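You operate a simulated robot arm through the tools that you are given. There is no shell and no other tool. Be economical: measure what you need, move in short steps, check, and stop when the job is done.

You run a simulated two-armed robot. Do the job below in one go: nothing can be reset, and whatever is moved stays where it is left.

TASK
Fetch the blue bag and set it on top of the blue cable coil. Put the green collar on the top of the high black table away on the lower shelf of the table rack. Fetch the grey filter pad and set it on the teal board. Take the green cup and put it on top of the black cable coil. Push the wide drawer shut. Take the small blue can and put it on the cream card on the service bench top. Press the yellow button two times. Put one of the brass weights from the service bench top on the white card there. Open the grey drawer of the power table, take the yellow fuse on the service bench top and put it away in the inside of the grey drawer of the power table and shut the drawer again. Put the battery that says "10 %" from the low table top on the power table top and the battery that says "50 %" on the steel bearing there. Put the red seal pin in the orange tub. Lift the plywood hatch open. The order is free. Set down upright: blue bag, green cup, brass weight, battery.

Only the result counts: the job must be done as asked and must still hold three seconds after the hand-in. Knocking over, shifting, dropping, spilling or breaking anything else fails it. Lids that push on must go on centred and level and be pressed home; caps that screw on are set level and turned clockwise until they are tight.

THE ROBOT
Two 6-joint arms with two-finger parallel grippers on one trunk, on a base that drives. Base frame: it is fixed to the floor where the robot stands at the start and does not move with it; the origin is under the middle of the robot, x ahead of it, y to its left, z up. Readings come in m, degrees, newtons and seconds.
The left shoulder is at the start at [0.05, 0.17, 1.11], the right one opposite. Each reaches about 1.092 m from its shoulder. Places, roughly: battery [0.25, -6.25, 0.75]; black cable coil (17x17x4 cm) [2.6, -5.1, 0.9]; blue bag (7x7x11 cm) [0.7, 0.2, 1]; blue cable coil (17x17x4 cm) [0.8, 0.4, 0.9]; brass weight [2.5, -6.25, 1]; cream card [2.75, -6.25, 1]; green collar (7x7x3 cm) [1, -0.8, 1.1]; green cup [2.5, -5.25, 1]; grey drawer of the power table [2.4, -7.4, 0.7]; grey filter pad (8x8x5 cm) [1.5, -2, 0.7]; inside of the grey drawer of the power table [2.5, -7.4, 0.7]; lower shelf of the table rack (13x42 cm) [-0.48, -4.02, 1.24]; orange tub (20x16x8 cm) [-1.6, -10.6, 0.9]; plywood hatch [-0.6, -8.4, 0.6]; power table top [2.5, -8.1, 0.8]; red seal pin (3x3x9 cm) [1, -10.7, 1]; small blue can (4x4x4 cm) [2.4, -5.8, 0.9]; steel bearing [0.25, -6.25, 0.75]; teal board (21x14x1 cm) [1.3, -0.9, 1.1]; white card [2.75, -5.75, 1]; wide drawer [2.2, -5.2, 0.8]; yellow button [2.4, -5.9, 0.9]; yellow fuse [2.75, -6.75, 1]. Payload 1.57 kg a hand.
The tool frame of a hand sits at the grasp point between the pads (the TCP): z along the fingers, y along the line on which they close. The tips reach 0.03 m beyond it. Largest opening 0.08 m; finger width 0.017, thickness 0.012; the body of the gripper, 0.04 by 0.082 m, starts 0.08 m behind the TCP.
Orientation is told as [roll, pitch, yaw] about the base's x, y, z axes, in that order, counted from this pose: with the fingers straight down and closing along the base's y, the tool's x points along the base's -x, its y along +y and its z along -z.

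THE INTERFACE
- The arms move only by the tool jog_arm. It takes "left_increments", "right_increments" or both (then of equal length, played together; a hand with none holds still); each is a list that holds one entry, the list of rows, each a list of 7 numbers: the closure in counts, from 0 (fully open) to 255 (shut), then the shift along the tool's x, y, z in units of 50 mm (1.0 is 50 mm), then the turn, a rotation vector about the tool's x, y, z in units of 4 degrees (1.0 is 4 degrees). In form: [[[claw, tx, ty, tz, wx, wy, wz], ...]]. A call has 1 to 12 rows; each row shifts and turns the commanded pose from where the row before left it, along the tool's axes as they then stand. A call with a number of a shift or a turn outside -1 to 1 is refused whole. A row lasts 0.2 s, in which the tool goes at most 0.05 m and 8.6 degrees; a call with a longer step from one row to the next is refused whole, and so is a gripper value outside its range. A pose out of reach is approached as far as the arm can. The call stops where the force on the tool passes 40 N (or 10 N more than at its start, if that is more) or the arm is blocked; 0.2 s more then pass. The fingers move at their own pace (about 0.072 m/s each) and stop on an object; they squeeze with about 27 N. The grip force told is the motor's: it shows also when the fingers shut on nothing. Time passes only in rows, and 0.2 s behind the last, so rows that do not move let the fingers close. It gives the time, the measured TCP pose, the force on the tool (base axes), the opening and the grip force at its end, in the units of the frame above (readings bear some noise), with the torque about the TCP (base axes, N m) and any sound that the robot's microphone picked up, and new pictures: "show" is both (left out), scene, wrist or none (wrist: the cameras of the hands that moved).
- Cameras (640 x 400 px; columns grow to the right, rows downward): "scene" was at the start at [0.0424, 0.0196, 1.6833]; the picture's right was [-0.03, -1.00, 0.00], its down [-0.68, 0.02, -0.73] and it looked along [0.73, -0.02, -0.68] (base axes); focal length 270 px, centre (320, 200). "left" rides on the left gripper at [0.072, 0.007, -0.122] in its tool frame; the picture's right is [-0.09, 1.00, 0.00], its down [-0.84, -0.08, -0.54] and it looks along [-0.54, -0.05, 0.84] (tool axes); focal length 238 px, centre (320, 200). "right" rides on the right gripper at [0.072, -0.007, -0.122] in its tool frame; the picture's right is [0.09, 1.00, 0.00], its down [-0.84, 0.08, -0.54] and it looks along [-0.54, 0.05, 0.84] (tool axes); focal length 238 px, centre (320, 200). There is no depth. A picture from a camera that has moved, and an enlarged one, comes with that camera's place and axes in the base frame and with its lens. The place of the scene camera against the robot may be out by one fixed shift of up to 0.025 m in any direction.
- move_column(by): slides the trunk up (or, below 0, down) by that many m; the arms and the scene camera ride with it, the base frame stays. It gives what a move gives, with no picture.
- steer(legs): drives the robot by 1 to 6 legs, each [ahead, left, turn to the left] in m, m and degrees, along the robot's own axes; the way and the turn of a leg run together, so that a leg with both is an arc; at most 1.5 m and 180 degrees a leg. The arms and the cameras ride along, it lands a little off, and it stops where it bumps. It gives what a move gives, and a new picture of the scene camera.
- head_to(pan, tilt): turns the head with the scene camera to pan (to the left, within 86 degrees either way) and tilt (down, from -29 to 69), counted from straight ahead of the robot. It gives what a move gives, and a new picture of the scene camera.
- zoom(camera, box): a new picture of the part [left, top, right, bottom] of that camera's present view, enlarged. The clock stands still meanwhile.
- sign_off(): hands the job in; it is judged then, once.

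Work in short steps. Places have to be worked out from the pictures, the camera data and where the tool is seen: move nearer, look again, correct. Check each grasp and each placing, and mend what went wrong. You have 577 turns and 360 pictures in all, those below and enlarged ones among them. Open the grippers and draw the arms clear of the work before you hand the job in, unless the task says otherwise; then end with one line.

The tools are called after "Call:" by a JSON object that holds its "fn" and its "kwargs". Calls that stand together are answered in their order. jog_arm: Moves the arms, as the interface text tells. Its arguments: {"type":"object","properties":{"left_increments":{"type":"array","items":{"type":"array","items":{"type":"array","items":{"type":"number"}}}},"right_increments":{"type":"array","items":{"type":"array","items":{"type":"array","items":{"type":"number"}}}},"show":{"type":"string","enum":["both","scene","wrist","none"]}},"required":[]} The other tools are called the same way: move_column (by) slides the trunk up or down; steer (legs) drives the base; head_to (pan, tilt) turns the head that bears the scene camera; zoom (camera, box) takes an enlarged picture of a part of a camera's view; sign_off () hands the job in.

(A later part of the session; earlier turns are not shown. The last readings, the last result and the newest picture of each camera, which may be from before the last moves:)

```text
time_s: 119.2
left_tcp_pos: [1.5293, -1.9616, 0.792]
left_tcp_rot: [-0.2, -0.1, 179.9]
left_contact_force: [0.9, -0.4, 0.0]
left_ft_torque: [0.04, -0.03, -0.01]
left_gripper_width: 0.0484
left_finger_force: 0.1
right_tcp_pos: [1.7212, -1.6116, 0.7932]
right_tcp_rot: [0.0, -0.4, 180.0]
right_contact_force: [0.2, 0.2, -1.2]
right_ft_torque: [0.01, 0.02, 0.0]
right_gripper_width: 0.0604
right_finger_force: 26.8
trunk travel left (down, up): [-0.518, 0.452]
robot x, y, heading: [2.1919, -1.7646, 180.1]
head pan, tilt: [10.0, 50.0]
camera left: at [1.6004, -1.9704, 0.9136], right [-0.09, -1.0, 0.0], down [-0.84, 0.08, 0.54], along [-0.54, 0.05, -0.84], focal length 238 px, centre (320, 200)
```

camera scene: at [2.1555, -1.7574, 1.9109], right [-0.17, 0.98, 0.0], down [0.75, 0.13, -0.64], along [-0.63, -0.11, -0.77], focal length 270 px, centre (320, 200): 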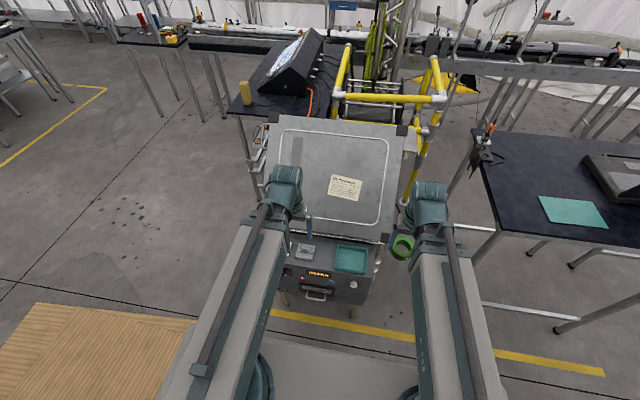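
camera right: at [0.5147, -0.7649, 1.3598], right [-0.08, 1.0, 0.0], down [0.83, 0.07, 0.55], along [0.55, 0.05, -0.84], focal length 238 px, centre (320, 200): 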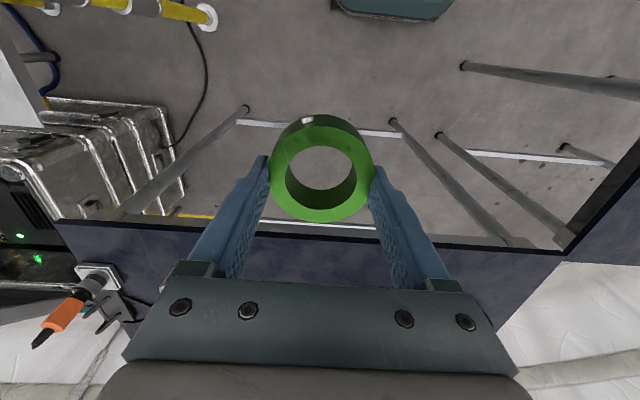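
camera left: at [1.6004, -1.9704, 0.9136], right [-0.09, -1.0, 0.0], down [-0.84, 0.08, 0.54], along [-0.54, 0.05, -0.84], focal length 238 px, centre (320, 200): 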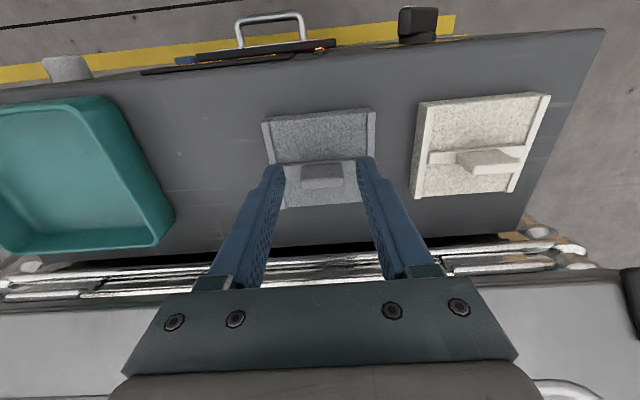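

Fingers straddle the handle. I lower 1 cm more and grip.

Call:
{"fn": "move_column", "kwargs": {"by": -0.012}}

Call:
{"fn": "jog_arm", "kwargs": {"left_increments": [[[255, 0, 0, 0, 0, 0, 0], [255, 0, 0, 0, 0, 0, 0], [255, 0, 0, 0, 0, 0, 0]]], "show": "wrist"}}

```text
time_s: 119.8
left_tcp_pos: [1.53, -1.9624, 0.7802]
left_tcp_rot: [-0.1, -0.2, 179.9]
left_contact_force: [-0.6, -0.4, 0.8]
left_ft_torque: [-0.01, -0.03, -0.02]
left_gripper_width: 0.0487
left_finger_force: 0.0
right_tcp_pos: [1.7211, -1.6107, 0.7805]
right_tcp_rot: [0.1, -0.4, 180.0]
right_contact_force: [0.0, 0.2, -1.4]
right_ft_torque: [0.01, 0.03, -0.02]
right_gripper_width: 0.0606
right_finger_force: 26.9
trunk travel left (down, up): [-0.506, 0.464]
robot x, y, heading: [2.1923, -1.7687, 179.9]
head pan, tilt: [10.0, 50.0]
```

```text
time_s: 120.6
left_tcp_pos: [1.5291, -1.963, 0.7807]
left_tcp_rot: [0.0, -0.1, 179.8]
left_contact_force: [-0.1, 0.0, -0.1]
left_ft_torque: [-0.07, 0.0, 0.01]
left_gripper_width: 0.0309
left_finger_force: 27.0
right_tcp_pos: [1.7212, -1.6115, 0.7802]
right_tcp_rot: [0.1, -0.4, 180.0]
right_contact_force: [-0.1, 0.4, -0.4]
right_ft_torque: [-0.05, 0.0, 0.0]
right_gripper_width: 0.0605
right_finger_force: 26.8
trunk travel left (down, up): [-0.506, 0.464]
robot x, y, heading: [2.1904, -1.7658, 179.8]
head pan, tilt: [10.0, 50.0]
camera left: at [1.6004, -1.9704, 0.9016], right [-0.09, -1.0, 0.0], down [-0.84, 0.08, 0.54], along [-0.54, 0.05, -0.84], focal length 238 px, centre (320, 200)
```

left: 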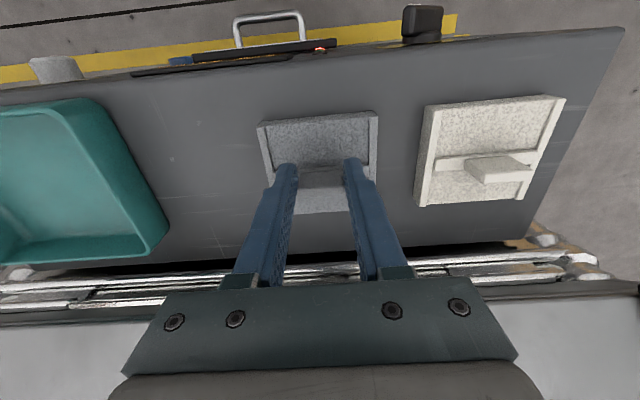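

The handle is held. I raise the trunk and check that the pad comes along.

Call:
{"fn": "move_column", "kwargs": {"by": 0.1}}

Call:
{"fn": "jog_arm", "kwargs": {"left_increments": [[[255, 0, 0, 0, 0, 0, 0]]], "show": "wrist"}}

Call:
{"fn": "move_column", "kwargs": {"by": 0.35}}

```text
time_s: 121.9
left_tcp_pos: [1.5289, -1.9631, 0.8796]
left_tcp_rot: [-0.1, -0.1, 180.0]
left_contact_force: [-0.2, 0.0, -0.2]
left_ft_torque: [0.04, -0.03, -0.01]
left_gripper_width: 0.0308
left_finger_force: 27.2
right_tcp_pos: [1.7203, -1.6108, 0.881]
right_tcp_rot: [0.0, -0.4, 180.0]
right_contact_force: [0.1, 1.2, -1.4]
right_ft_torque: [-0.03, 0.02, 0.01]
right_gripper_width: 0.0602
right_finger_force: 27.0
trunk travel left (down, up): [-0.606, 0.364]
robot x, y, heading: [2.1885, -1.7608, 179.9]
head pan, tilt: [10.0, 50.0]
```

```text
time_s: 122.3
left_tcp_pos: [1.5289, -1.963, 0.8799]
left_tcp_rot: [-0.2, -0.1, 180.0]
left_contact_force: [-0.7, -0.2, -0.1]
left_ft_torque: [0.01, 0.01, -0.04]
left_gripper_width: 0.031
left_finger_force: 27.1
right_tcp_pos: [1.7214, -1.6112, 0.8801]
right_tcp_rot: [0.0, -0.4, 180.1]
right_contact_force: [-0.4, 0.6, -1.0]
right_ft_torque: [0.0, 0.01, -0.02]
right_gripper_width: 0.0605
right_finger_force: 26.9
trunk travel left (down, up): [-0.606, 0.364]
robot x, y, heading: [2.1929, -1.7667, 179.9]
head pan, tilt: [10.0, 50.0]
camera left: at [1.6003, -1.9704, 1.0015], right [-0.09, -1.0, 0.0], down [-0.84, 0.08, 0.54], along [-0.54, 0.05, -0.84], focal length 238 px, centre (320, 200)
```

left: 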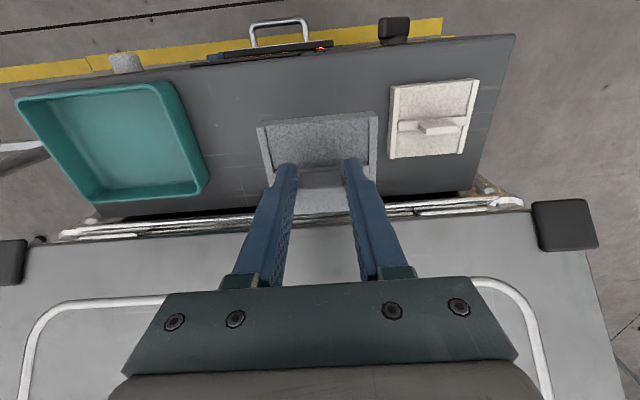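

```text
time_s: 125.8
left_tcp_pos: [1.5297, -1.963, 1.2295]
left_tcp_rot: [-0.1, -0.1, 179.9]
left_contact_force: [0.2, -0.8, -1.2]
left_ft_torque: [0.06, 0.0, 0.0]
left_gripper_width: 0.0309
left_finger_force: 27.0
right_tcp_pos: [1.7214, -1.6097, 1.231]
right_tcp_rot: [0.0, -0.4, 180.0]
right_contact_force: [0.1, 0.6, -1.2]
right_ft_torque: [-0.01, 0.0, 0.01]
right_gripper_width: 0.0605
right_finger_force: 27.0
trunk travel left (down, up): [-0.956, 0.014]
robot x, y, heading: [2.1915, -1.7686, 180.1]
head pan, tilt: [10.0, 50.0]
```

The pad is held. I retract the left hand and strafe along the table to the teal board.

Call:
{"fn": "jog_arm", "kwargs": {"left_increments": [[[255, 0.9, 0, 0, 0, 0, 0], [255, 0.9, 0, 0, 0, 0, 0], [255, 0.9, 0, 0, 0, 0, 0], [255, 0.9, 0, 0, 0, 0, 0], [255, 0, 0, 0, 0, 0, 0]]], "show": "none"}}

Call:
{"fn": "steer", "kwargs": {"legs": [[0, -1.07, 0]]}}

```text
time_s: 127.0
left_tcp_pos: [1.7083, -1.964, 1.2307]
left_tcp_rot: [-0.1, -0.1, 179.8]
left_contact_force: [-0.6, -0.6, -0.6]
left_ft_torque: [0.0, 0.0, 0.03]
left_gripper_width: 0.0309
left_finger_force: 27.3
right_tcp_pos: [1.7206, -1.6115, 1.2303]
right_tcp_rot: [0.1, -0.5, 180.0]
right_contact_force: [0.0, -0.3, -1.3]
right_ft_torque: [0.0, 0.02, -0.01]
right_gripper_width: 0.0602
right_finger_force: 26.9
trunk travel left (down, up): [-0.956, 0.014]
robot x, y, heading: [2.1897, -1.7681, 180.0]
head pan, tilt: [10.0, 50.0]
```

```text
time_s: 132.5
left_tcp_pos: [1.704, -0.9005, 1.2315]
left_tcp_rot: [-0.1, -0.1, -179.2]
left_contact_force: [0.7, 1.0, -0.8]
left_ft_torque: [0.02, -0.01, 0.0]
left_gripper_width: 0.0309
left_finger_force: 26.4
right_tcp_pos: [1.7106, -0.5456, 1.2301]
right_tcp_rot: [0.0, -0.4, -179.2]
right_contact_force: [-0.4, -0.3, -0.9]
right_ft_torque: [-0.02, 0.0, 0.04]
right_gripper_width: 0.0606
right_finger_force: 27.4
trunk travel left (down, up): [-0.956, 0.014]
robot x, y, heading: [2.1842, -0.6946, -179.2]
head pan, tilt: [10.0, 50.0]
camera scene: at [2.148, -0.6851, 1.9039], right [-0.19, 0.98, 0.0], down [0.75, 0.14, -0.64], along [-0.63, -0.12, -0.77], focal length 270 px, centre (320, 200)
```

scene: 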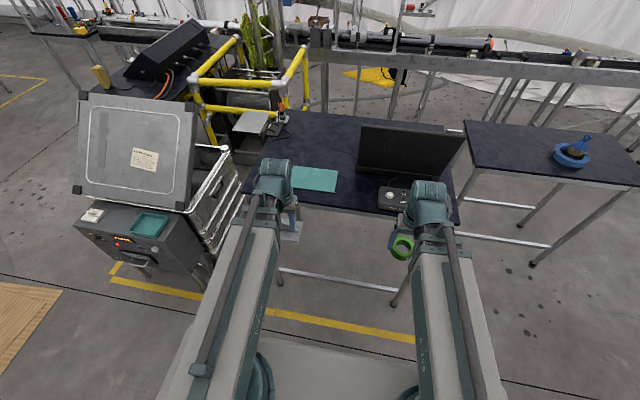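

The board spans about x 1.27–1.40, y −0.97…−0.76. I extend the left hand over it to check.

Call:
{"fn": "jog_arm", "kwargs": {"left_increments": [[[255, -0.9, 0, 0, 0, 0, 0], [255, -0.9, 0, 0, 0, 0, 0], [255, -0.9, 0, 0, 0, 0, 0], [255, -0.9, 0, 0, 0, 0, 0], [255, -0.9, -0.3, 0, 0, 0, 0], [255, -0.9, -0.3, 0, 0, 0, 0], [255, 0, 0, 0, 0, 0, 0]]]}}

```text
time_s: 134.1
left_tcp_pos: [1.4346, -0.8732, 1.2308]
left_tcp_rot: [-0.2, -0.1, -179.2]
left_contact_force: [0.4, -0.1, -0.5]
left_ft_torque: [0.0, 0.03, 0.0]
left_gripper_width: 0.0313
left_finger_force: 27.3
right_tcp_pos: [1.7117, -0.5462, 1.2305]
right_tcp_rot: [0.1, -0.4, -179.1]
right_contact_force: [0.6, 0.0, -1.7]
right_ft_torque: [-0.04, 0.04, -0.03]
right_gripper_width: 0.0604
right_finger_force: 26.7
trunk travel left (down, up): [-0.956, 0.014]
robot x, y, heading: [2.181, -0.6934, -179.2]
head pan, tilt: [10.0, 50.0]
camera scene: at [2.149, -0.6858, 1.9039], right [-0.19, 0.98, 0.0], down [0.75, 0.14, -0.64], along [-0.63, -0.12, -0.77], focal length 270 px, centre (320, 200)
camera left: at [1.5065, -0.8796, 1.3519], right [-0.08, -1.0, 0.0], down [-0.84, 0.06, 0.54], along [-0.54, 0.04, -0.84], focal length 238 px, centre (320, 200)
```

scene: 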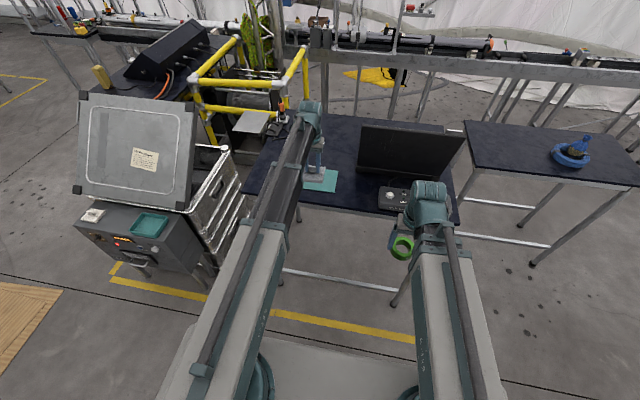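
left: 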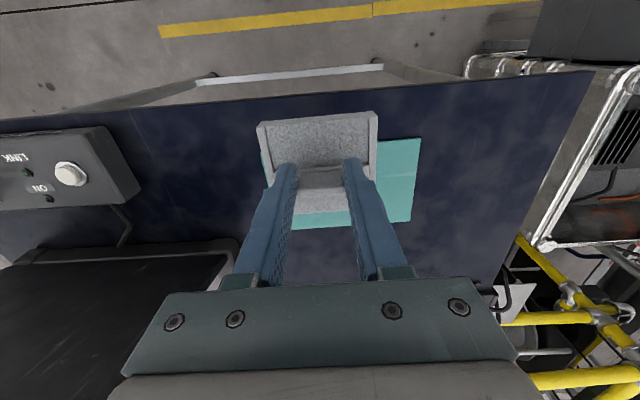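

Board centre is about [1.343, −0.886]. I centre over it and lower.

Call:
{"fn": "jog_arm", "kwargs": {"left_increments": [[[255, -0.91, 0.12, 0, 0, 0, 0], [255, -0.91, 0.12, 0, 0, 0, 0], [255, 0, 0, 0, 0, 0, 0]]], "show": "none"}}

Call:
{"fn": "move_column", "kwargs": {"by": -0.1}}

Call:
{"fn": "jog_arm", "kwargs": {"left_increments": [[[255, 0, 0, 0, 0, 0, 0]]], "show": "wrist"}}

```text
time_s: 134.9
left_tcp_pos: [1.3441, -0.886, 1.2307]
left_tcp_rot: [-0.1, -0.1, -179.1]
left_contact_force: [0.4, -0.4, -0.8]
left_ft_torque: [-0.02, -0.02, -0.01]
left_gripper_width: 0.0312
left_finger_force: 26.9
right_tcp_pos: [1.7118, -0.5459, 1.2308]
right_tcp_rot: [0.0, -0.4, -179.2]
right_contact_force: [-0.2, -0.1, -1.5]
right_ft_torque: [-0.03, 0.0, -0.03]
right_gripper_width: 0.0607
right_finger_force: 27.0
trunk travel left (down, up): [-0.956, 0.014]
robot x, y, heading: [2.1835, -0.6917, -179.0]
head pan, tilt: [10.0, 50.0]
```

```text
time_s: 136.2
left_tcp_pos: [1.3436, -0.8852, 1.1302]
left_tcp_rot: [-0.1, -0.1, -179.2]
left_contact_force: [0.2, 1.5, -0.3]
left_ft_torque: [0.01, 0.03, 0.0]
left_gripper_width: 0.0309
left_finger_force: 27.0
right_tcp_pos: [1.7106, -0.546, 1.1308]
right_tcp_rot: [0.0, -0.4, -179.2]
right_contact_force: [0.0, -1.0, -0.8]
right_ft_torque: [0.01, -0.06, 0.02]
right_gripper_width: 0.0606
right_finger_force: 27.5
trunk travel left (down, up): [-0.856, 0.114]
robot x, y, heading: [2.1893, -0.6903, -179.4]
head pan, tilt: [10.0, 50.0]
```

```text
time_s: 136.6
left_tcp_pos: [1.3427, -0.8869, 1.1307]
left_tcp_rot: [0.0, -0.1, -179.2]
left_contact_force: [-0.2, 0.0, -0.4]
left_ft_torque: [0.01, -0.01, -0.02]
left_gripper_width: 0.0309
left_finger_force: 26.5
right_tcp_pos: [1.7113, -0.5455, 1.1302]
right_tcp_rot: [-0.1, -0.4, -179.2]
right_contact_force: [0.4, -0.3, -1.1]
right_ft_torque: [0.02, 0.02, 0.0]
right_gripper_width: 0.0603
right_finger_force: 26.4
trunk travel left (down, up): [-0.856, 0.114]
robot x, y, heading: [2.1842, -0.6897, -179.3]
head pan, tilt: [10.0, 50.0]
camera left: at [1.4149, -0.8922, 1.2515], right [-0.08, -1.0, 0.0], down [-0.84, 0.06, 0.54], along [-0.54, 0.04, -0.84], focal length 238 px, centre (320, 200)
```

left: 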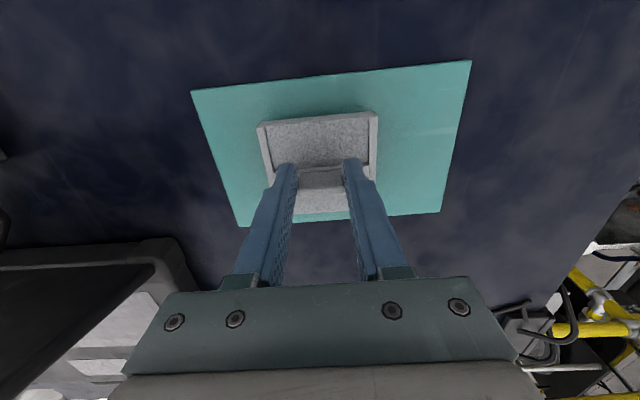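

It is centred. I lower in small steps until contact.

Call:
{"fn": "move_column", "kwargs": {"by": -0.018}}

Call:
{"fn": "move_column", "kwargs": {"by": -0.006}}

```text
time_s: 137.2
left_tcp_pos: [1.3446, -0.8868, 1.1132]
left_tcp_rot: [-0.1, -0.3, -179.2]
left_contact_force: [-2.4, -0.4, 13.2]
left_ft_torque: [-0.07, 0.38, 0.03]
left_gripper_width: 0.0312
left_finger_force: 27.0
right_tcp_pos: [1.7111, -0.5456, 1.1132]
right_tcp_rot: [0.0, -0.4, -179.2]
right_contact_force: [0.9, 0.2, -2.1]
right_ft_torque: [-0.02, -0.02, 0.0]
right_gripper_width: 0.0602
right_finger_force: 27.5
trunk travel left (down, up): [-0.838, 0.132]
robot x, y, heading: [2.1865, -0.6915, -179.0]
head pan, tilt: [10.0, 50.0]
```

```text
time_s: 137.8
left_tcp_pos: [1.3445, -0.886, 1.1062]
left_tcp_rot: [-0.1, -0.1, -179.2]
left_contact_force: [-0.6, -1.1, 13.7]
left_ft_torque: [-0.04, 0.13, 0.04]
left_gripper_width: 0.0311
left_finger_force: 26.9
right_tcp_pos: [1.7118, -0.5463, 1.1061]
right_tcp_rot: [0.0, -0.4, -179.2]
right_contact_force: [0.6, -0.5, -0.9]
right_ft_torque: [0.0, 0.01, -0.01]
right_gripper_width: 0.0605
right_finger_force: 27.0
trunk travel left (down, up): [-0.832, 0.138]
robot x, y, heading: [2.1872, -0.6941, -179.2]
head pan, tilt: [10.0, 50.0]
```

Contact is firm. I release and lift away to check.

Call:
{"fn": "jog_arm", "kwargs": {"left_increments": [[[0, 0, 0, 0, 0, 0, 0], [0, 0, 0, 0, 0, 0, 0], [0, 0, 0, 0, 0, 0, 0]]], "show": "none"}}

Call:
{"fn": "move_column", "kwargs": {"by": 0.12}}

Call:
{"fn": "jog_arm", "kwargs": {"left_increments": [[[0, 0, 0, 0, 0, 0, 0]]], "show": "wrist"}}

```text
time_s: 138.6
left_tcp_pos: [1.344, -0.886, 1.1066]
left_tcp_rot: [0.0, -0.1, -179.2]
left_contact_force: [0.7, 2.1, 6.0]
left_ft_torque: [-0.19, 0.04, 0.01]
left_gripper_width: 0.0781
left_finger_force: 0.2
right_tcp_pos: [1.7127, -0.5463, 1.1065]
right_tcp_rot: [0.0, -0.4, -179.2]
right_contact_force: [0.0, 0.0, -1.6]
right_ft_torque: [0.02, 0.01, -0.01]
right_gripper_width: 0.0603
right_finger_force: 26.5
trunk travel left (down, up): [-0.832, 0.138]
robot x, y, heading: [2.1828, -0.6946, -179.3]
head pan, tilt: [10.0, 50.0]
```

```text
time_s: 140.1
left_tcp_pos: [1.3437, -0.8864, 1.2268]
left_tcp_rot: [0.0, -0.1, -179.3]
left_contact_force: [-0.1, 0.3, -1.3]
left_ft_torque: [0.02, 0.0, 0.0]
left_gripper_width: 0.0799
left_finger_force: 0.0
right_tcp_pos: [1.7111, -0.5451, 1.2265]
right_tcp_rot: [0.0, -0.4, -179.2]
right_contact_force: [0.3, 0.1, -1.3]
right_ft_torque: [0.0, -0.05, -0.01]
right_gripper_width: 0.0606
right_finger_force: 26.8
trunk travel left (down, up): [-0.952, 0.018]
robot x, y, heading: [2.1854, -0.695, -179.0]
head pan, tilt: [10.0, 50.0]
```

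```text
time_s: 140.5
left_tcp_pos: [1.3434, -0.886, 1.2258]
left_tcp_rot: [-0.2, -0.1, -179.1]
left_contact_force: [-0.5, -0.7, -0.3]
left_ft_torque: [0.01, 0.02, -0.04]
left_gripper_width: 0.0797
left_finger_force: 0.0
right_tcp_pos: [1.7119, -0.5458, 1.227]
right_tcp_rot: [0.0, -0.4, -179.1]
right_contact_force: [-0.6, 0.0, -1.3]
right_ft_torque: [-0.03, -0.03, 0.01]
right_gripper_width: 0.0603
right_finger_force: 27.0
trunk travel left (down, up): [-0.952, 0.018]
robot x, y, heading: [2.182, -0.6986, -179.2]
head pan, tilt: [10.0, 50.0]
camera left: at [1.4148, -0.8922, 1.3475], right [-0.08, -1.0, 0.0], down [-0.84, 0.06, 0.54], along [-0.54, 0.04, -0.84], focal length 238 px, centre (320, 200)
```

left: 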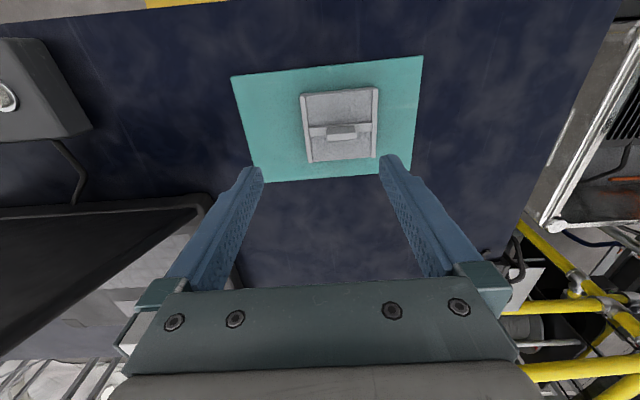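

The pad is on the board. I retract the left hand, turn to face down the corridor and drive.

Call:
{"fn": "jog_arm", "kwargs": {"left_increments": [[[0, 0.9, 0, 0, 0, 0, 0], [0, 0.9, 0, 0, 0, 0, 0], [0, 0.9, 0, 0, 0, 0, 0], [0, 0.9, 0, 0, 0, 0, 0], [0, 0.9, 0, 0, 0, 0, 0], [0, 0.9, 0, 0, 0, 0, 0], [0, 0.9, 0, 0, 0, 0, 0], [0, 0.7, 0, 0, 0, 0, 0], [0, 0, 0, 0, 0, 0, 0]]], "show": "none"}}

Call:
{"fn": "steer", "kwargs": {"legs": [[0, 0, 89], [1.5, 0.05, 0], [0.6, 0, 0]]}}

Call:
{"fn": "head_to", "kwargs": {"pan": -30, "tilt": 20}}

```text
time_s: 142.5
left_tcp_pos: [1.6952, -0.8806, 1.2264]
left_tcp_rot: [-0.1, -0.1, -179.2]
left_contact_force: [-0.4, -0.1, 0.4]
left_ft_torque: [-0.01, -0.02, -0.02]
left_gripper_width: 0.0802
left_finger_force: 0.1
right_tcp_pos: [1.7105, -0.5449, 1.2271]
right_tcp_rot: [0.0, -0.4, -179.2]
right_contact_force: [0.4, 0.3, -1.5]
right_ft_torque: [0.0, 0.04, 0.0]
right_gripper_width: 0.0603
right_finger_force: 26.8
trunk travel left (down, up): [-0.952, 0.018]
robot x, y, heading: [2.1838, -0.6941, -179.4]
head pan, tilt: [10.0, 50.0]
```

```text
refused: leg 2 is longer than a leg can be; nothing moved
```

```text
time_s: 143.6
left_tcp_pos: [1.6947, -0.8805, 1.2267]
left_tcp_rot: [0.0, -0.1, -179.2]
left_contact_force: [0.1, 0.6, 1.3]
left_ft_torque: [0.03, -0.04, 0.03]
left_gripper_width: 0.0801
left_finger_force: 0.1
right_tcp_pos: [1.7114, -0.5451, 1.2264]
right_tcp_rot: [0.0, -0.4, -179.2]
right_contact_force: [0.2, 0.1, -1.1]
right_ft_torque: [0.03, 0.0, 0.06]
right_gripper_width: 0.0602
right_finger_force: 26.6
trunk travel left (down, up): [-0.952, 0.018]
robot x, y, heading: [2.1863, -0.6929, -179.0]
head pan, tilt: [-30.0, 20.0]
camera scene: at [2.1424, -0.6259, 1.9454], right [0.49, 0.87, 0.0], down [0.3, -0.17, -0.94], along [-0.82, 0.46, -0.34], focal length 270 px, centre (320, 200)
```

scene: 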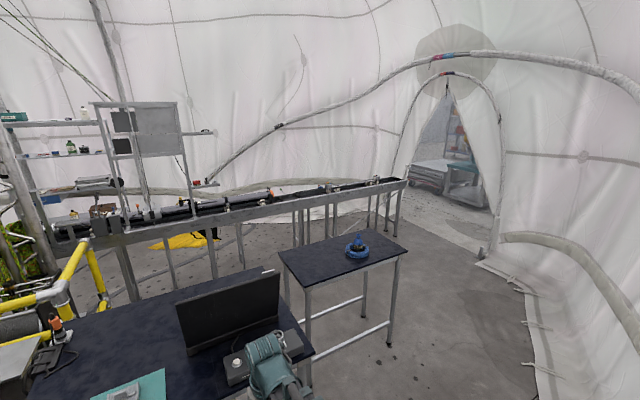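

The leg was too long by a hair. I retry with shorter legs.

Call:
{"fn": "steer", "kwargs": {"legs": [[0, 0, 89], [1.3, 0, 0], [0.9, 0, 0]]}}

Call:
{"fn": "head_to", "kwargs": {"pan": -30, "tilt": 15}}

```text
time_s: 158.2
left_tcp_pos: [2.2985, -3.4031, 1.2258]
left_tcp_rot: [-0.1, -0.1, -91.9]
left_contact_force: [0.1, -0.8, 0.4]
left_ft_torque: [0.03, 0.01, 0.0]
left_gripper_width: 0.0802
left_finger_force: 0.1
right_tcp_pos: [1.9645, -3.3706, 1.2266]
right_tcp_rot: [0.1, -0.4, -91.9]
right_contact_force: [1.2, -0.3, -1.7]
right_ft_torque: [0.04, 0.01, 0.0]
right_gripper_width: 0.0605
right_finger_force: 26.9
trunk travel left (down, up): [-0.952, 0.018]
robot x, y, heading: [2.1352, -2.9051, -91.8]
head pan, tilt: [-30.0, 20.0]
camera scene: at [2.0864, -2.9216, 1.9455], right [-0.85, 0.53, 0.0], down [0.18, 0.29, -0.94], along [-0.5, -0.8, -0.34], focal length 270 px, centre (320, 200)
```

scene: 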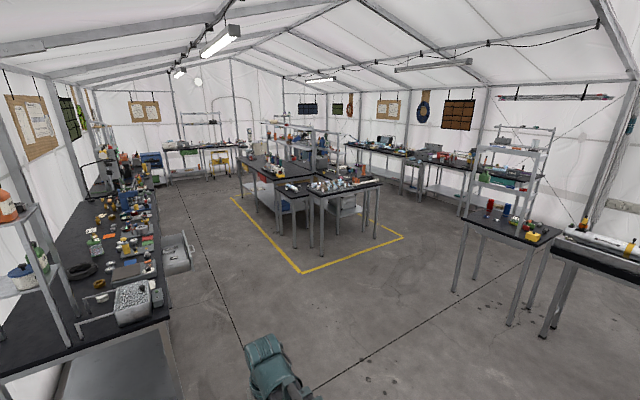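

```text
time_s: 158.9
left_tcp_pos: [2.2978, -3.4012, 1.2276]
left_tcp_rot: [-0.1, -0.1, -91.9]
left_contact_force: [-0.1, -0.5, -0.8]
left_ft_torque: [0.0, 0.01, -0.01]
left_gripper_width: 0.0799
left_finger_force: 0.0
right_tcp_pos: [1.9648, -3.3696, 1.2264]
right_tcp_rot: [0.0, -0.4, -91.8]
right_contact_force: [0.2, 0.0, -1.1]
right_ft_torque: [-0.02, 0.01, -0.02]
right_gripper_width: 0.0605
right_finger_force: 27.0
trunk travel left (down, up): [-0.952, 0.018]
robot x, y, heading: [2.1351, -2.9035, -91.9]
head pan, tilt: [-30.0, 15.0]
camera scene: at [2.0862, -2.921, 1.9536], right [-0.85, 0.53, 0.0], down [0.14, 0.22, -0.97], along [-0.51, -0.82, -0.26], focal length 270 px, centre (320, 200)
```

scene: 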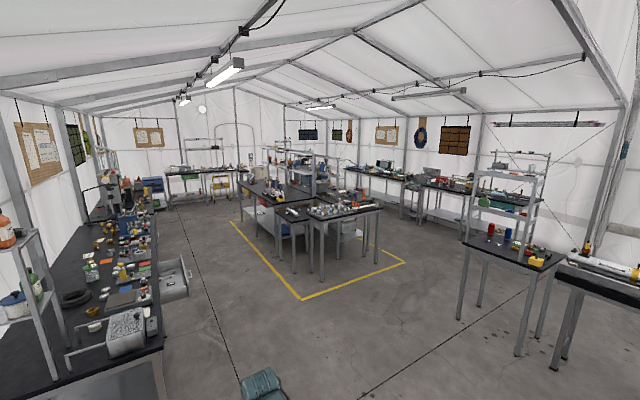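

A clear overview: service bench on the left with the wide drawer open, the table rack on the right. I zoom onto the rack.

Call:
{"fn": "zoom", "kwargs": {"camera": "scene", "box": [440, 120, 600, 320]}}

```text
2.00 times, centred on (520, 220) of scene
camera zoom: at [2.0862, -2.921, 1.9536], right [-0.85, 0.53, 0.0], down [0.14, 0.22, -0.97], along [-0.51, -0.82, -0.26], focal length 539 px, centre (-80, 160)
```

zoom: 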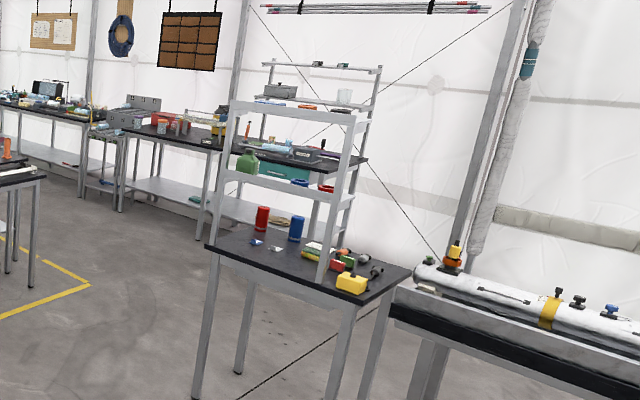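

The rack stands at the +x edge of its table, so I approach from +x. I drive diagonally to about (1.5, −3.9), then turn to face −x.

Call:
{"fn": "steer", "kwargs": {"legs": [[1.05, -0.6, 0], [0, 0, -88], [0.9, 0, 0]]}}

Call:
{"fn": "head_to", "kwargs": {"pan": 0, "tilt": 30}}

```text
time_s: 173.2
left_tcp_pos: [0.0692, -4.0833, 1.2259]
left_tcp_rot: [-0.2, -0.2, 179.2]
left_contact_force: [-0.1, -0.5, -0.2]
left_ft_torque: [0.03, -0.02, 0.01]
left_gripper_width: 0.08
left_finger_force: 0.1
right_tcp_pos: [0.0951, -3.7491, 1.2268]
right_tcp_rot: [0.0, -0.4, 179.3]
right_contact_force: [0.0, 0.7, -2.3]
right_ft_torque: [0.0, 0.0, 0.03]
right_gripper_width: 0.0605
right_finger_force: 27.3
trunk travel left (down, up): [-0.952, 0.018]
robot x, y, heading: [0.5664, -3.9123, 179.3]
head pan, tilt: [-30.0, 15.0]
camera scene: at [0.5224, -3.8416, 1.9536], right [0.51, 0.86, 0.0], down [0.22, -0.13, -0.97], along [-0.83, 0.49, -0.26], focal length 270 px, centre (320, 200)
```

scene: 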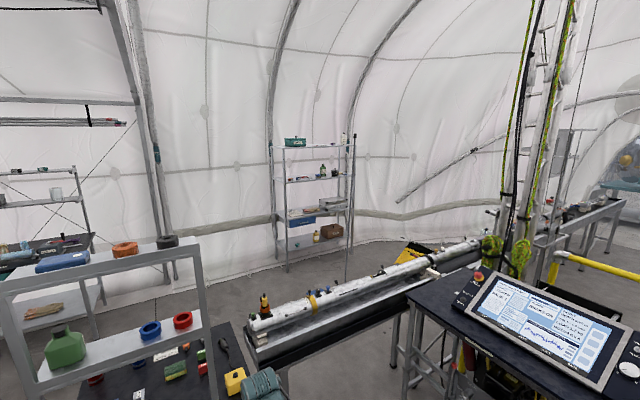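

```text
time_s: 174.1
left_tcp_pos: [0.0687, -4.0839, 1.2263]
left_tcp_rot: [-0.1, 0.0, 179.1]
left_contact_force: [-0.5, 1.0, 0.7]
left_ft_torque: [0.02, 0.02, 0.0]
left_gripper_width: 0.0802
left_finger_force: 0.1
right_tcp_pos: [0.0952, -3.7483, 1.2278]
right_tcp_rot: [0.1, -0.4, 179.3]
right_contact_force: [1.0, -0.2, -1.7]
right_ft_torque: [-0.02, 0.0, 0.01]
right_gripper_width: 0.0603
right_finger_force: 27.4
trunk travel left (down, up): [-0.952, 0.018]
robot x, y, heading: [0.5633, -3.9119, 179.3]
head pan, tilt: [0.0, 30.0]
camera scene: at [0.5129, -3.8881, 1.9295], right [0.01, 1.0, 0.0], down [0.5, -0.01, -0.87], along [-0.87, 0.01, -0.5], focal length 270 px, centre (320, 200)
```

scene: 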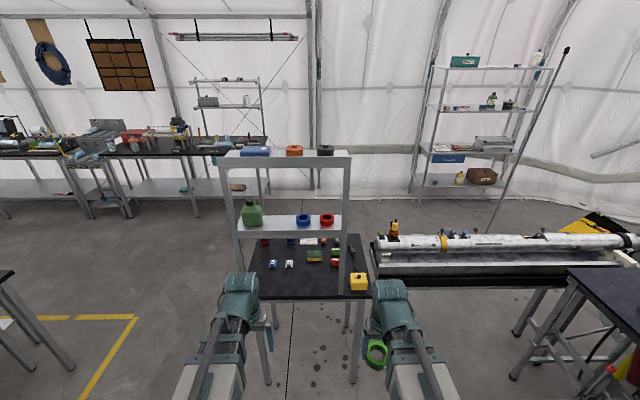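

Between the flask and the blue ring on the lower shelf there is about 15 cm free, centred near [−0.47, −4.05]. I shift the base to line up the right arm.

Call:
{"fn": "steer", "kwargs": {"legs": [[0.12, 0.28, 0]]}}

Call:
{"fn": "jog_arm", "kwargs": {"right_increments": [[[255, 0, 0, 0, 0, -1, 0], [255, 0, 0, 0, 0, -1, 0], [255, 0, 0, 0, 0, -1, 0], [255, 0, 0, 0, 0, -1, 0], [255, 0, 0, 0, 0, -1, 0], [255, 0, 0, 0, 0, -1, 0], [255, 0, 0, 0, 0, -1, 0], [255, 0, 0, 0, 0, -1, 0], [255, 0, 0, 0, 0, -1, 0], [255, 0, 0, 0, 0, 0, 0]]]}}

```text
time_s: 176.2
left_tcp_pos: [-0.0506, -4.3678, 1.2261]
left_tcp_rot: [-0.2, -0.1, 179.5]
left_contact_force: [0.5, 0.1, -0.3]
left_ft_torque: [0.03, 0.0, 0.0]
left_gripper_width: 0.08
left_finger_force: 0.0
right_tcp_pos: [-0.0266, -4.0336, 1.2253]
right_tcp_rot: [0.0, -0.3, 179.6]
right_contact_force: [0.5, 0.6, -2.5]
right_ft_torque: [0.04, 0.01, 0.02]
right_gripper_width: 0.0603
right_finger_force: 27.0
trunk travel left (down, up): [-0.952, 0.018]
robot x, y, heading: [0.4435, -4.1922, 179.7]
head pan, tilt: [0.0, 30.0]
camera scene: at [0.3918, -4.1706, 1.9294], right [0.01, 1.0, 0.0], down [0.5, 0.0, -0.87], along [-0.87, 0.01, -0.5], focal length 270 px, centre (320, 200)
```

scene: 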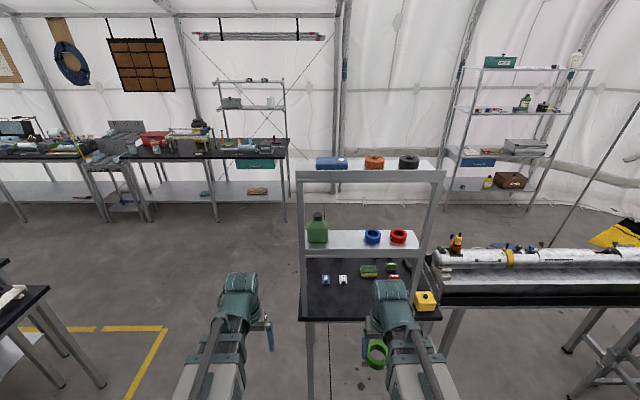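

```text
time_s: 178.4
left_tcp_pos: [-0.0494, -4.3685, 1.2255]
left_tcp_rot: [-0.1, 0.0, 179.5]
left_contact_force: [-0.4, 0.1, -0.7]
left_ft_torque: [0.0, 0.0, 0.02]
left_gripper_width: 0.0802
left_finger_force: 0.0
right_tcp_pos: [-0.1423, -4.0366, 1.2696]
right_tcp_rot: [0.0, -36.4, 179.6]
right_contact_force: [0.3, -0.4, -1.9]
right_ft_torque: [-0.01, 0.02, 0.0]
right_gripper_width: 0.0605
right_finger_force: 26.8
right hand out of reach, approached as far as the arm can: row 1, 2, 3, 4, 5, 6, 7, 8, 9
trunk travel left (down, up): [-0.952, 0.018]
robot x, y, heading: [0.4446, -4.1905, 179.6]
head pan, tilt: [0.0, 30.0]
camera scene: at [0.3924, -4.1692, 1.9294], right [0.01, 1.0, 0.0], down [0.5, 0.0, -0.87], along [-0.87, 0.01, -0.5], focal length 270 px, centre (320, 200)
camera right: at [-0.0123, -4.0322, 1.326], right [0.07, -1.0, -0.05], down [-0.35, -0.07, 0.93], along [-0.93, -0.04, -0.36], focal length 238 px, centre (320, 200)
```

scene: 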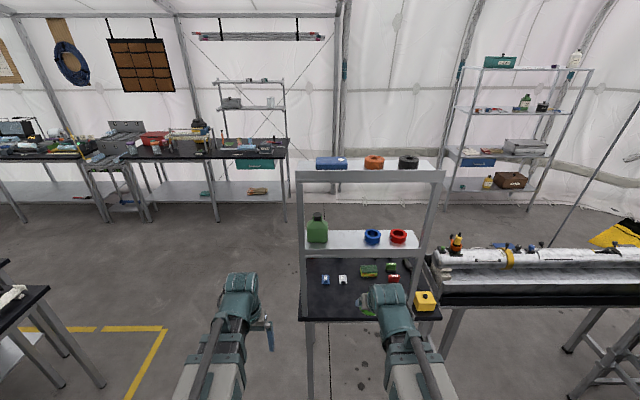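
right: 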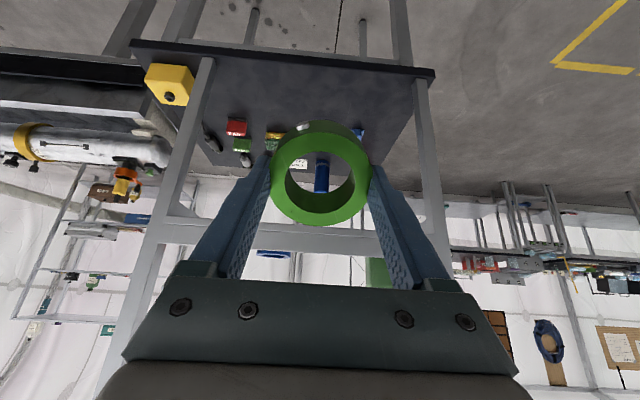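

The collar needs a bit more height, so I raise the trunk fully, tilt 8° more and align in y.

Call:
{"fn": "move_column", "kwargs": {"by": 0.017}}

Call:
{"fn": "jog_arm", "kwargs": {"right_increments": [[[255, 0, 0.26, 0, 0, -1, 0], [255, 0, 0.26, 0, 0, -1, 0], [255, 0, 0, 0, 0, 0, 0]]], "show": "wrist"}}

```text
time_s: 179.1
left_tcp_pos: [-0.0503, -4.368, 1.2444]
left_tcp_rot: [-0.1, -0.1, 179.5]
left_contact_force: [0.0, -0.2, -0.3]
left_ft_torque: [0.01, 0.0, 0.0]
left_gripper_width: 0.08
left_finger_force: 0.2
right_tcp_pos: [-0.1433, -4.0368, 1.287]
right_tcp_rot: [0.0, -36.2, 179.6]
right_contact_force: [1.4, -0.7, -1.1]
right_ft_torque: [0.0, -0.04, 0.02]
right_gripper_width: 0.0604
right_finger_force: 27.2
trunk travel left (down, up): [-0.969, 0.001]
robot x, y, heading: [0.4462, -4.1899, 179.7]
head pan, tilt: [0.0, 30.0]
```

```text
time_s: 179.8
left_tcp_pos: [-0.0508, -4.3669, 1.244]
left_tcp_rot: [0.0, -0.1, 179.4]
left_contact_force: [0.5, -0.4, 0.0]
left_ft_torque: [0.01, 0.02, 0.0]
left_gripper_width: 0.0797
left_finger_force: 0.0
right_tcp_pos: [-0.1634, -4.0658, 1.3062]
right_tcp_rot: [0.0, -44.1, 179.5]
right_contact_force: [-0.3, 0.1, -0.9]
right_ft_torque: [0.01, -0.04, 0.01]
right_gripper_width: 0.0603
right_finger_force: 26.8
right hand out of reach, approached as far as the arm can: row 1, 2
trunk travel left (down, up): [-0.969, 0.001]
robot x, y, heading: [0.4427, -4.1928, 179.5]
head pan, tilt: [0.0, 30.0]
camera right: at [-0.0267, -4.0606, 1.3442], right [0.06, -1.0, -0.06], down [-0.22, -0.08, 0.97], along [-0.97, -0.04, -0.23], focal length 238 px, centre (320, 200)
```

right: 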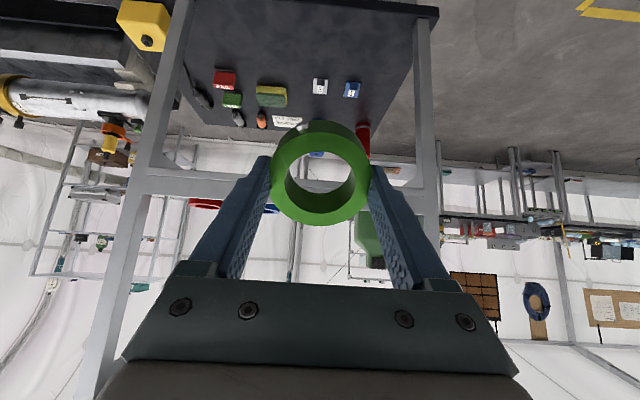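

The shelf front edge is at x≈−0.41, and the gap centre is at y≈−4.066 where the hand now is. I advance most of the way in.

Call:
{"fn": "jog_arm", "kwargs": {"right_increments": [[[255, -0.683, 0, 0.66, 0, 0, 0], [255, -0.683, 0, 0.66, 0, 0, 0], [255, -0.683, 0, 0.66, 0, 0, 0], [255, -0.683, 0, 0.66, 0, 0, 0], [255, -0.5, 0, 0.48, 0, 0, 0], [255, 0, 0, 0, 0, 0, 0]]]}}

```text
time_s: 181.2
left_tcp_pos: [-0.0477, -4.3682, 1.2451]
left_tcp_rot: [-0.1, -0.2, 179.6]
left_contact_force: [-0.5, 0.1, 0.2]
left_ft_torque: [0.01, 0.05, 0.0]
left_gripper_width: 0.0802
left_finger_force: 0.0
right_tcp_pos: [-0.3849, -4.0643, 1.3081]
right_tcp_rot: [0.1, -44.4, 179.6]
right_contact_force: [11.3, -0.5, 10.7]
right_ft_torque: [-0.1, -0.41, 0.07]
right_gripper_width: 0.0604
right_finger_force: 26.8
trunk travel left (down, up): [-0.969, 0.001]
robot x, y, heading: [0.4404, -4.192, 179.6]
head pan, tilt: [0.0, 30.0]
camera scene: at [0.3962, -4.1695, 1.9467], right [0.01, 1.0, 0.0], down [0.5, 0.0, -0.87], along [-0.87, 0.01, -0.5], focal length 270 px, centre (320, 200)
camera right: at [-0.2483, -4.0602, 1.3458], right [0.06, -1.0, -0.06], down [-0.22, -0.08, 0.97], along [-0.97, -0.04, -0.22], focal length 238 px, centre (320, 200)
```

scene: 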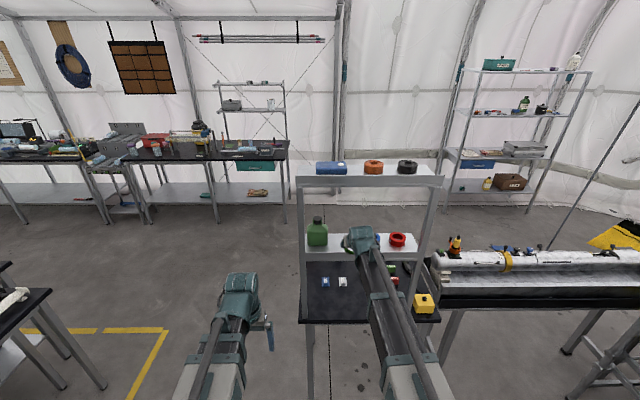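
right: 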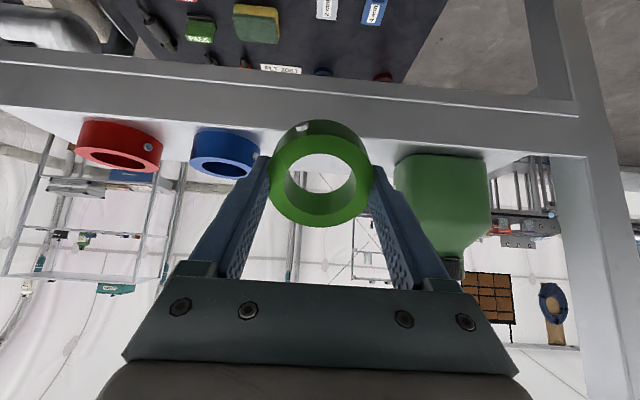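

The collar touched the shelf's front edge, and the shelf surface is nearer z≈1.257. I back off, tilt 8° more for height, and look.

Call:
{"fn": "jog_arm", "kwargs": {"right_increments": [[[255, 0.5, 0, -0.48, 0, 0, 0], [255, 0.3, 0, -0.3, 0, 0, 0], [255, 0, 0, 0, 0, -1, 0], [255, 0, 0, 0, 0, -1, 0], [255, 0, 0, 0, 0, -0.5, 0], [255, 0, 0, 0, 0, 0, 0]]], "show": "wrist"}}

```text
time_s: 182.7
left_tcp_pos: [-0.0499, -4.3668, 1.2444]
left_tcp_rot: [0.0, -0.1, 179.5]
left_contact_force: [0.1, -0.6, 1.0]
left_ft_torque: [0.02, -0.05, -0.02]
left_gripper_width: 0.0802
left_finger_force: 0.1
right_tcp_pos: [-0.3323, -4.064, 1.3343]
right_tcp_rot: [0.0, -54.1, 179.6]
right_contact_force: [0.3, -0.7, -1.0]
right_ft_torque: [-0.01, -0.05, 0.02]
right_gripper_width: 0.0604
right_finger_force: 26.9
right hand out of reach, approached as far as the arm can: row 3, 4, 5
trunk travel left (down, up): [-0.969, 0.001]
robot x, y, heading: [0.4422, -4.1917, 179.6]
head pan, tilt: [0.0, 30.0]
camera right: at [-0.1908, -4.0588, 1.3489], right [0.05, -1.0, -0.07], down [-0.05, -0.08, 1.0], along [-1.0, -0.04, -0.06], focal length 238 px, centre (320, 200)
```

right: 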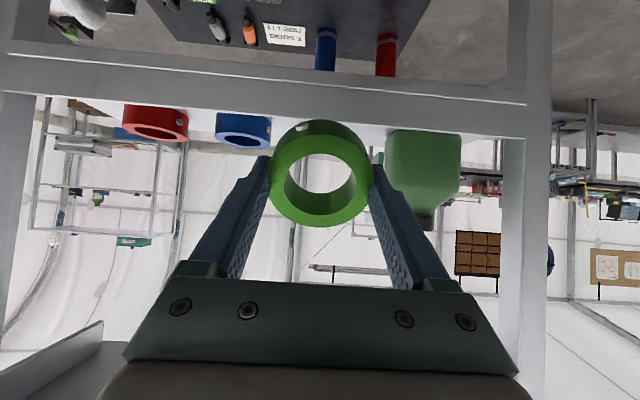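

Now the collar is clear of the shelf edge. I advance 11 cm so its rear edge is over the shelf.

Call:
{"fn": "jog_arm", "kwargs": {"right_increments": [[[255, -0.434, 0, 0.6, 0, 0, 0], [255, -0.434, 0, 0.6, 0, 0, 0], [255, -0.434, 0, 0.6, 0, 0, 0], [255, 0, 0, 0, 0, 0, 0]]]}}

```text
time_s: 183.7
left_tcp_pos: [-0.0497, -4.3668, 1.2438]
left_tcp_rot: [-0.2, 0.0, 179.5]
left_contact_force: [1.0, 0.1, -0.6]
left_ft_torque: [-0.02, -0.02, 0.0]
left_gripper_width: 0.08
left_finger_force: 0.0
right_tcp_pos: [-0.4435, -4.064, 1.3349]
right_tcp_rot: [0.0, -54.1, 179.5]
right_contact_force: [0.2, -0.4, -1.7]
right_ft_torque: [-0.01, 0.0, 0.03]
right_gripper_width: 0.0603
right_finger_force: 26.8
trunk travel left (down, up): [-0.969, 0.001]
robot x, y, heading: [0.4456, -4.1941, 179.6]
head pan, tilt: [0.0, 30.0]
camera scene: at [0.3934, -4.1692, 1.9465], right [0.01, 1.0, 0.0], down [0.5, 0.0, -0.87], along [-0.87, 0.01, -0.5], focal length 270 px, centre (320, 200)
camera right: at [-0.3024, -4.0583, 1.3493], right [0.05, -1.0, -0.07], down [-0.05, -0.08, 1.0], along [-1.0, -0.04, -0.06], focal length 238 px, centre (320, 200)
```

scene: 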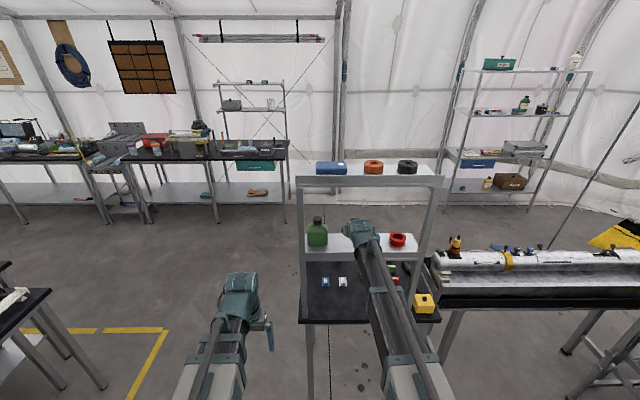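
right: 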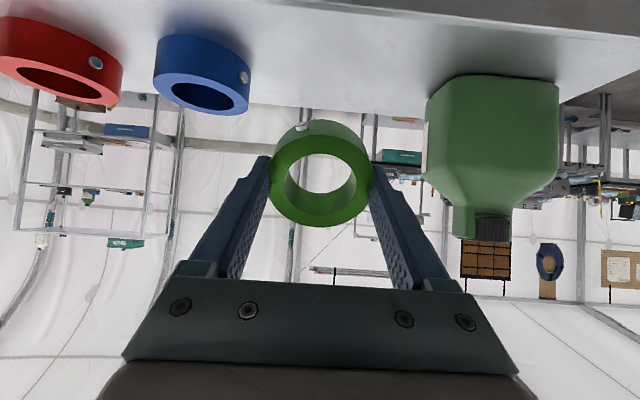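

The collar hangs between the blue ring and the flask. I reduce the tilt by 10°, which lowers it close to the shelf.

Call:
{"fn": "jog_arm", "kwargs": {"right_increments": [[[255, 0, 0, 0, 0, 1, 0], [255, 0, 0, 0, 0, 1, 0], [255, 0, 0, 0, 0, 0.5, 0], [255, 0, 0, 0, 0, 0, 0]]], "show": "wrist"}}

```text
time_s: 184.7
left_tcp_pos: [-0.0503, -4.3675, 1.2434]
left_tcp_rot: [-0.1, -0.1, 179.5]
left_contact_force: [0.2, -0.6, -0.3]
left_ft_torque: [0.02, -0.01, 0.0]
left_gripper_width: 0.08
left_finger_force: 0.0
right_tcp_pos: [-0.4455, -4.0626, 1.3066]
right_tcp_rot: [0.1, -44.3, 179.6]
right_contact_force: [0.2, 0.3, -2.2]
right_ft_torque: [0.01, 0.02, -0.01]
right_gripper_width: 0.0605
right_finger_force: 26.9
right hand out of reach, approached as far as the arm can: row 1, 2, 3
trunk travel left (down, up): [-0.969, 0.001]
robot x, y, heading: [0.4409, -4.1911, 179.7]
head pan, tilt: [0.0, 30.0]
camera right: at [-0.3075, -4.058, 1.3442], right [0.06, -1.0, -0.06], down [-0.22, -0.08, 0.97], along [-0.97, -0.04, -0.22], focal length 238 px, centre (320, 200)
```

right: 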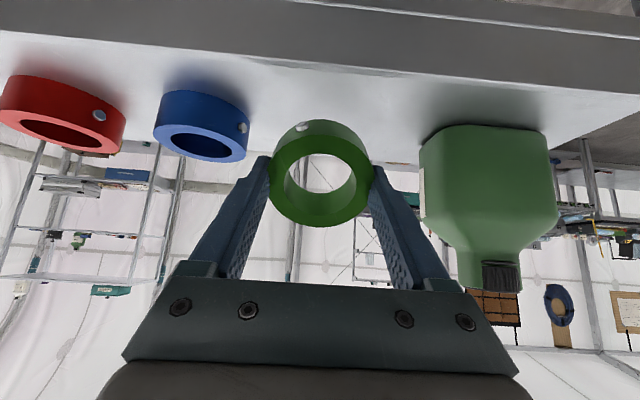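

The rear edge is just above the shelf. I lower in tiny steps until it touches.

Call:
{"fn": "move_column", "kwargs": {"by": -0.006}}

Call:
{"fn": "move_column", "kwargs": {"by": -0.005}}

```text
time_s: 185.2
left_tcp_pos: [-0.0498, -4.3667, 1.2378]
left_tcp_rot: [-0.1, -0.1, 179.5]
left_contact_force: [-0.7, -0.3, 0.1]
left_ft_torque: [-0.02, 0.02, -0.01]
left_gripper_width: 0.0798
left_finger_force: 0.1
right_tcp_pos: [-0.4437, -4.0634, 1.2996]
right_tcp_rot: [0.0, -44.3, 179.6]
right_contact_force: [0.2, -0.2, -0.9]
right_ft_torque: [0.01, -0.03, 0.01]
right_gripper_width: 0.0602
right_finger_force: 26.7
trunk travel left (down, up): [-0.963, 0.007]
robot x, y, heading: [0.4458, -4.1907, 179.7]
head pan, tilt: [0.0, 30.0]
```

```text
time_s: 185.7
left_tcp_pos: [-0.0492, -4.3669, 1.2329]
left_tcp_rot: [-0.1, 0.0, 179.5]
left_contact_force: [0.3, 0.5, 0.9]
left_ft_torque: [0.01, 0.02, 0.02]
left_gripper_width: 0.0798
left_finger_force: 0.0
right_tcp_pos: [-0.444, -4.0634, 1.2951]
right_tcp_rot: [0.0, -44.3, 179.6]
right_contact_force: [-0.4, 0.2, -0.4]
right_ft_torque: [0.0, 0.01, 0.01]
right_gripper_width: 0.0605
right_finger_force: 26.3
trunk travel left (down, up): [-0.958, 0.012]
robot x, y, heading: [0.4423, -4.196, 179.5]
head pan, tilt: [0.0, 30.0]
```

No contact yet, so I continue down.

Call:
{"fn": "move_column", "kwargs": {"by": -0.006}}

Call:
{"fn": "move_column", "kwargs": {"by": -0.006}}

Call:
{"fn": "jog_arm", "kwargs": {"right_increments": [[[255, 0, 0, 0, 0, 0, 0]]], "show": "wrist"}}

```text
time_s: 186.3
left_tcp_pos: [-0.0484, -4.3671, 1.227]
left_tcp_rot: [-0.2, 0.0, 179.5]
left_contact_force: [0.0, 0.5, -0.7]
left_ft_torque: [0.02, 0.0, 0.01]
left_gripper_width: 0.0799
left_finger_force: 0.0
right_tcp_pos: [-0.4431, -4.0638, 1.2898]
right_tcp_rot: [-0.1, -44.3, 179.6]
right_contact_force: [-0.7, -1.1, -1.2]
right_ft_torque: [0.0, -0.03, 0.0]
right_gripper_width: 0.0605
right_finger_force: 27.0
trunk travel left (down, up): [-0.952, 0.018]
robot x, y, heading: [0.4477, -4.1892, 179.7]
head pan, tilt: [0.0, 30.0]
```

```text
time_s: 186.8
left_tcp_pos: [-0.0499, -4.3674, 1.2212]
left_tcp_rot: [-0.1, -0.1, 179.5]
left_contact_force: [-0.8, -0.4, 0.1]
left_ft_torque: [0.03, -0.01, -0.01]
left_gripper_width: 0.0797
left_finger_force: 0.0
right_tcp_pos: [-0.4447, -4.0627, 1.2833]
right_tcp_rot: [0.1, -44.4, 179.6]
right_contact_force: [-0.9, -0.6, -1.6]
right_ft_torque: [0.02, -0.01, 0.03]
right_gripper_width: 0.0607
right_finger_force: 26.8
trunk travel left (down, up): [-0.946, 0.024]
robot x, y, heading: [0.4448, -4.1924, 179.7]
head pan, tilt: [0.0, 30.0]
```

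```text
time_s: 187.2
left_tcp_pos: [-0.0495, -4.3683, 1.2202]
left_tcp_rot: [-0.1, -0.1, 179.5]
left_contact_force: [-0.3, 1.0, -0.2]
left_ft_torque: [0.02, 0.01, 0.0]
left_gripper_width: 0.0801
left_finger_force: 0.0
right_tcp_pos: [-0.4448, -4.0632, 1.2833]
right_tcp_rot: [0.0, -44.3, 179.5]
right_contact_force: [-0.6, 0.0, -2.2]
right_ft_torque: [-0.02, -0.01, -0.01]
right_gripper_width: 0.0606
right_finger_force: 27.4
trunk travel left (down, up): [-0.946, 0.024]
robot x, y, heading: [0.4427, -4.1932, 179.4]
head pan, tilt: [0.0, 30.0]
camera right: at [-0.3075, -4.0581, 1.3212], right [0.06, -1.0, -0.06], down [-0.22, -0.08, 0.97], along [-0.97, -0.04, -0.22], focal length 238 px, centre (320, 200)
```

right: 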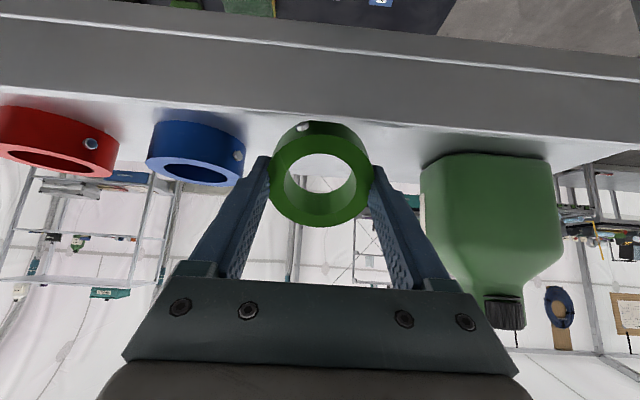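

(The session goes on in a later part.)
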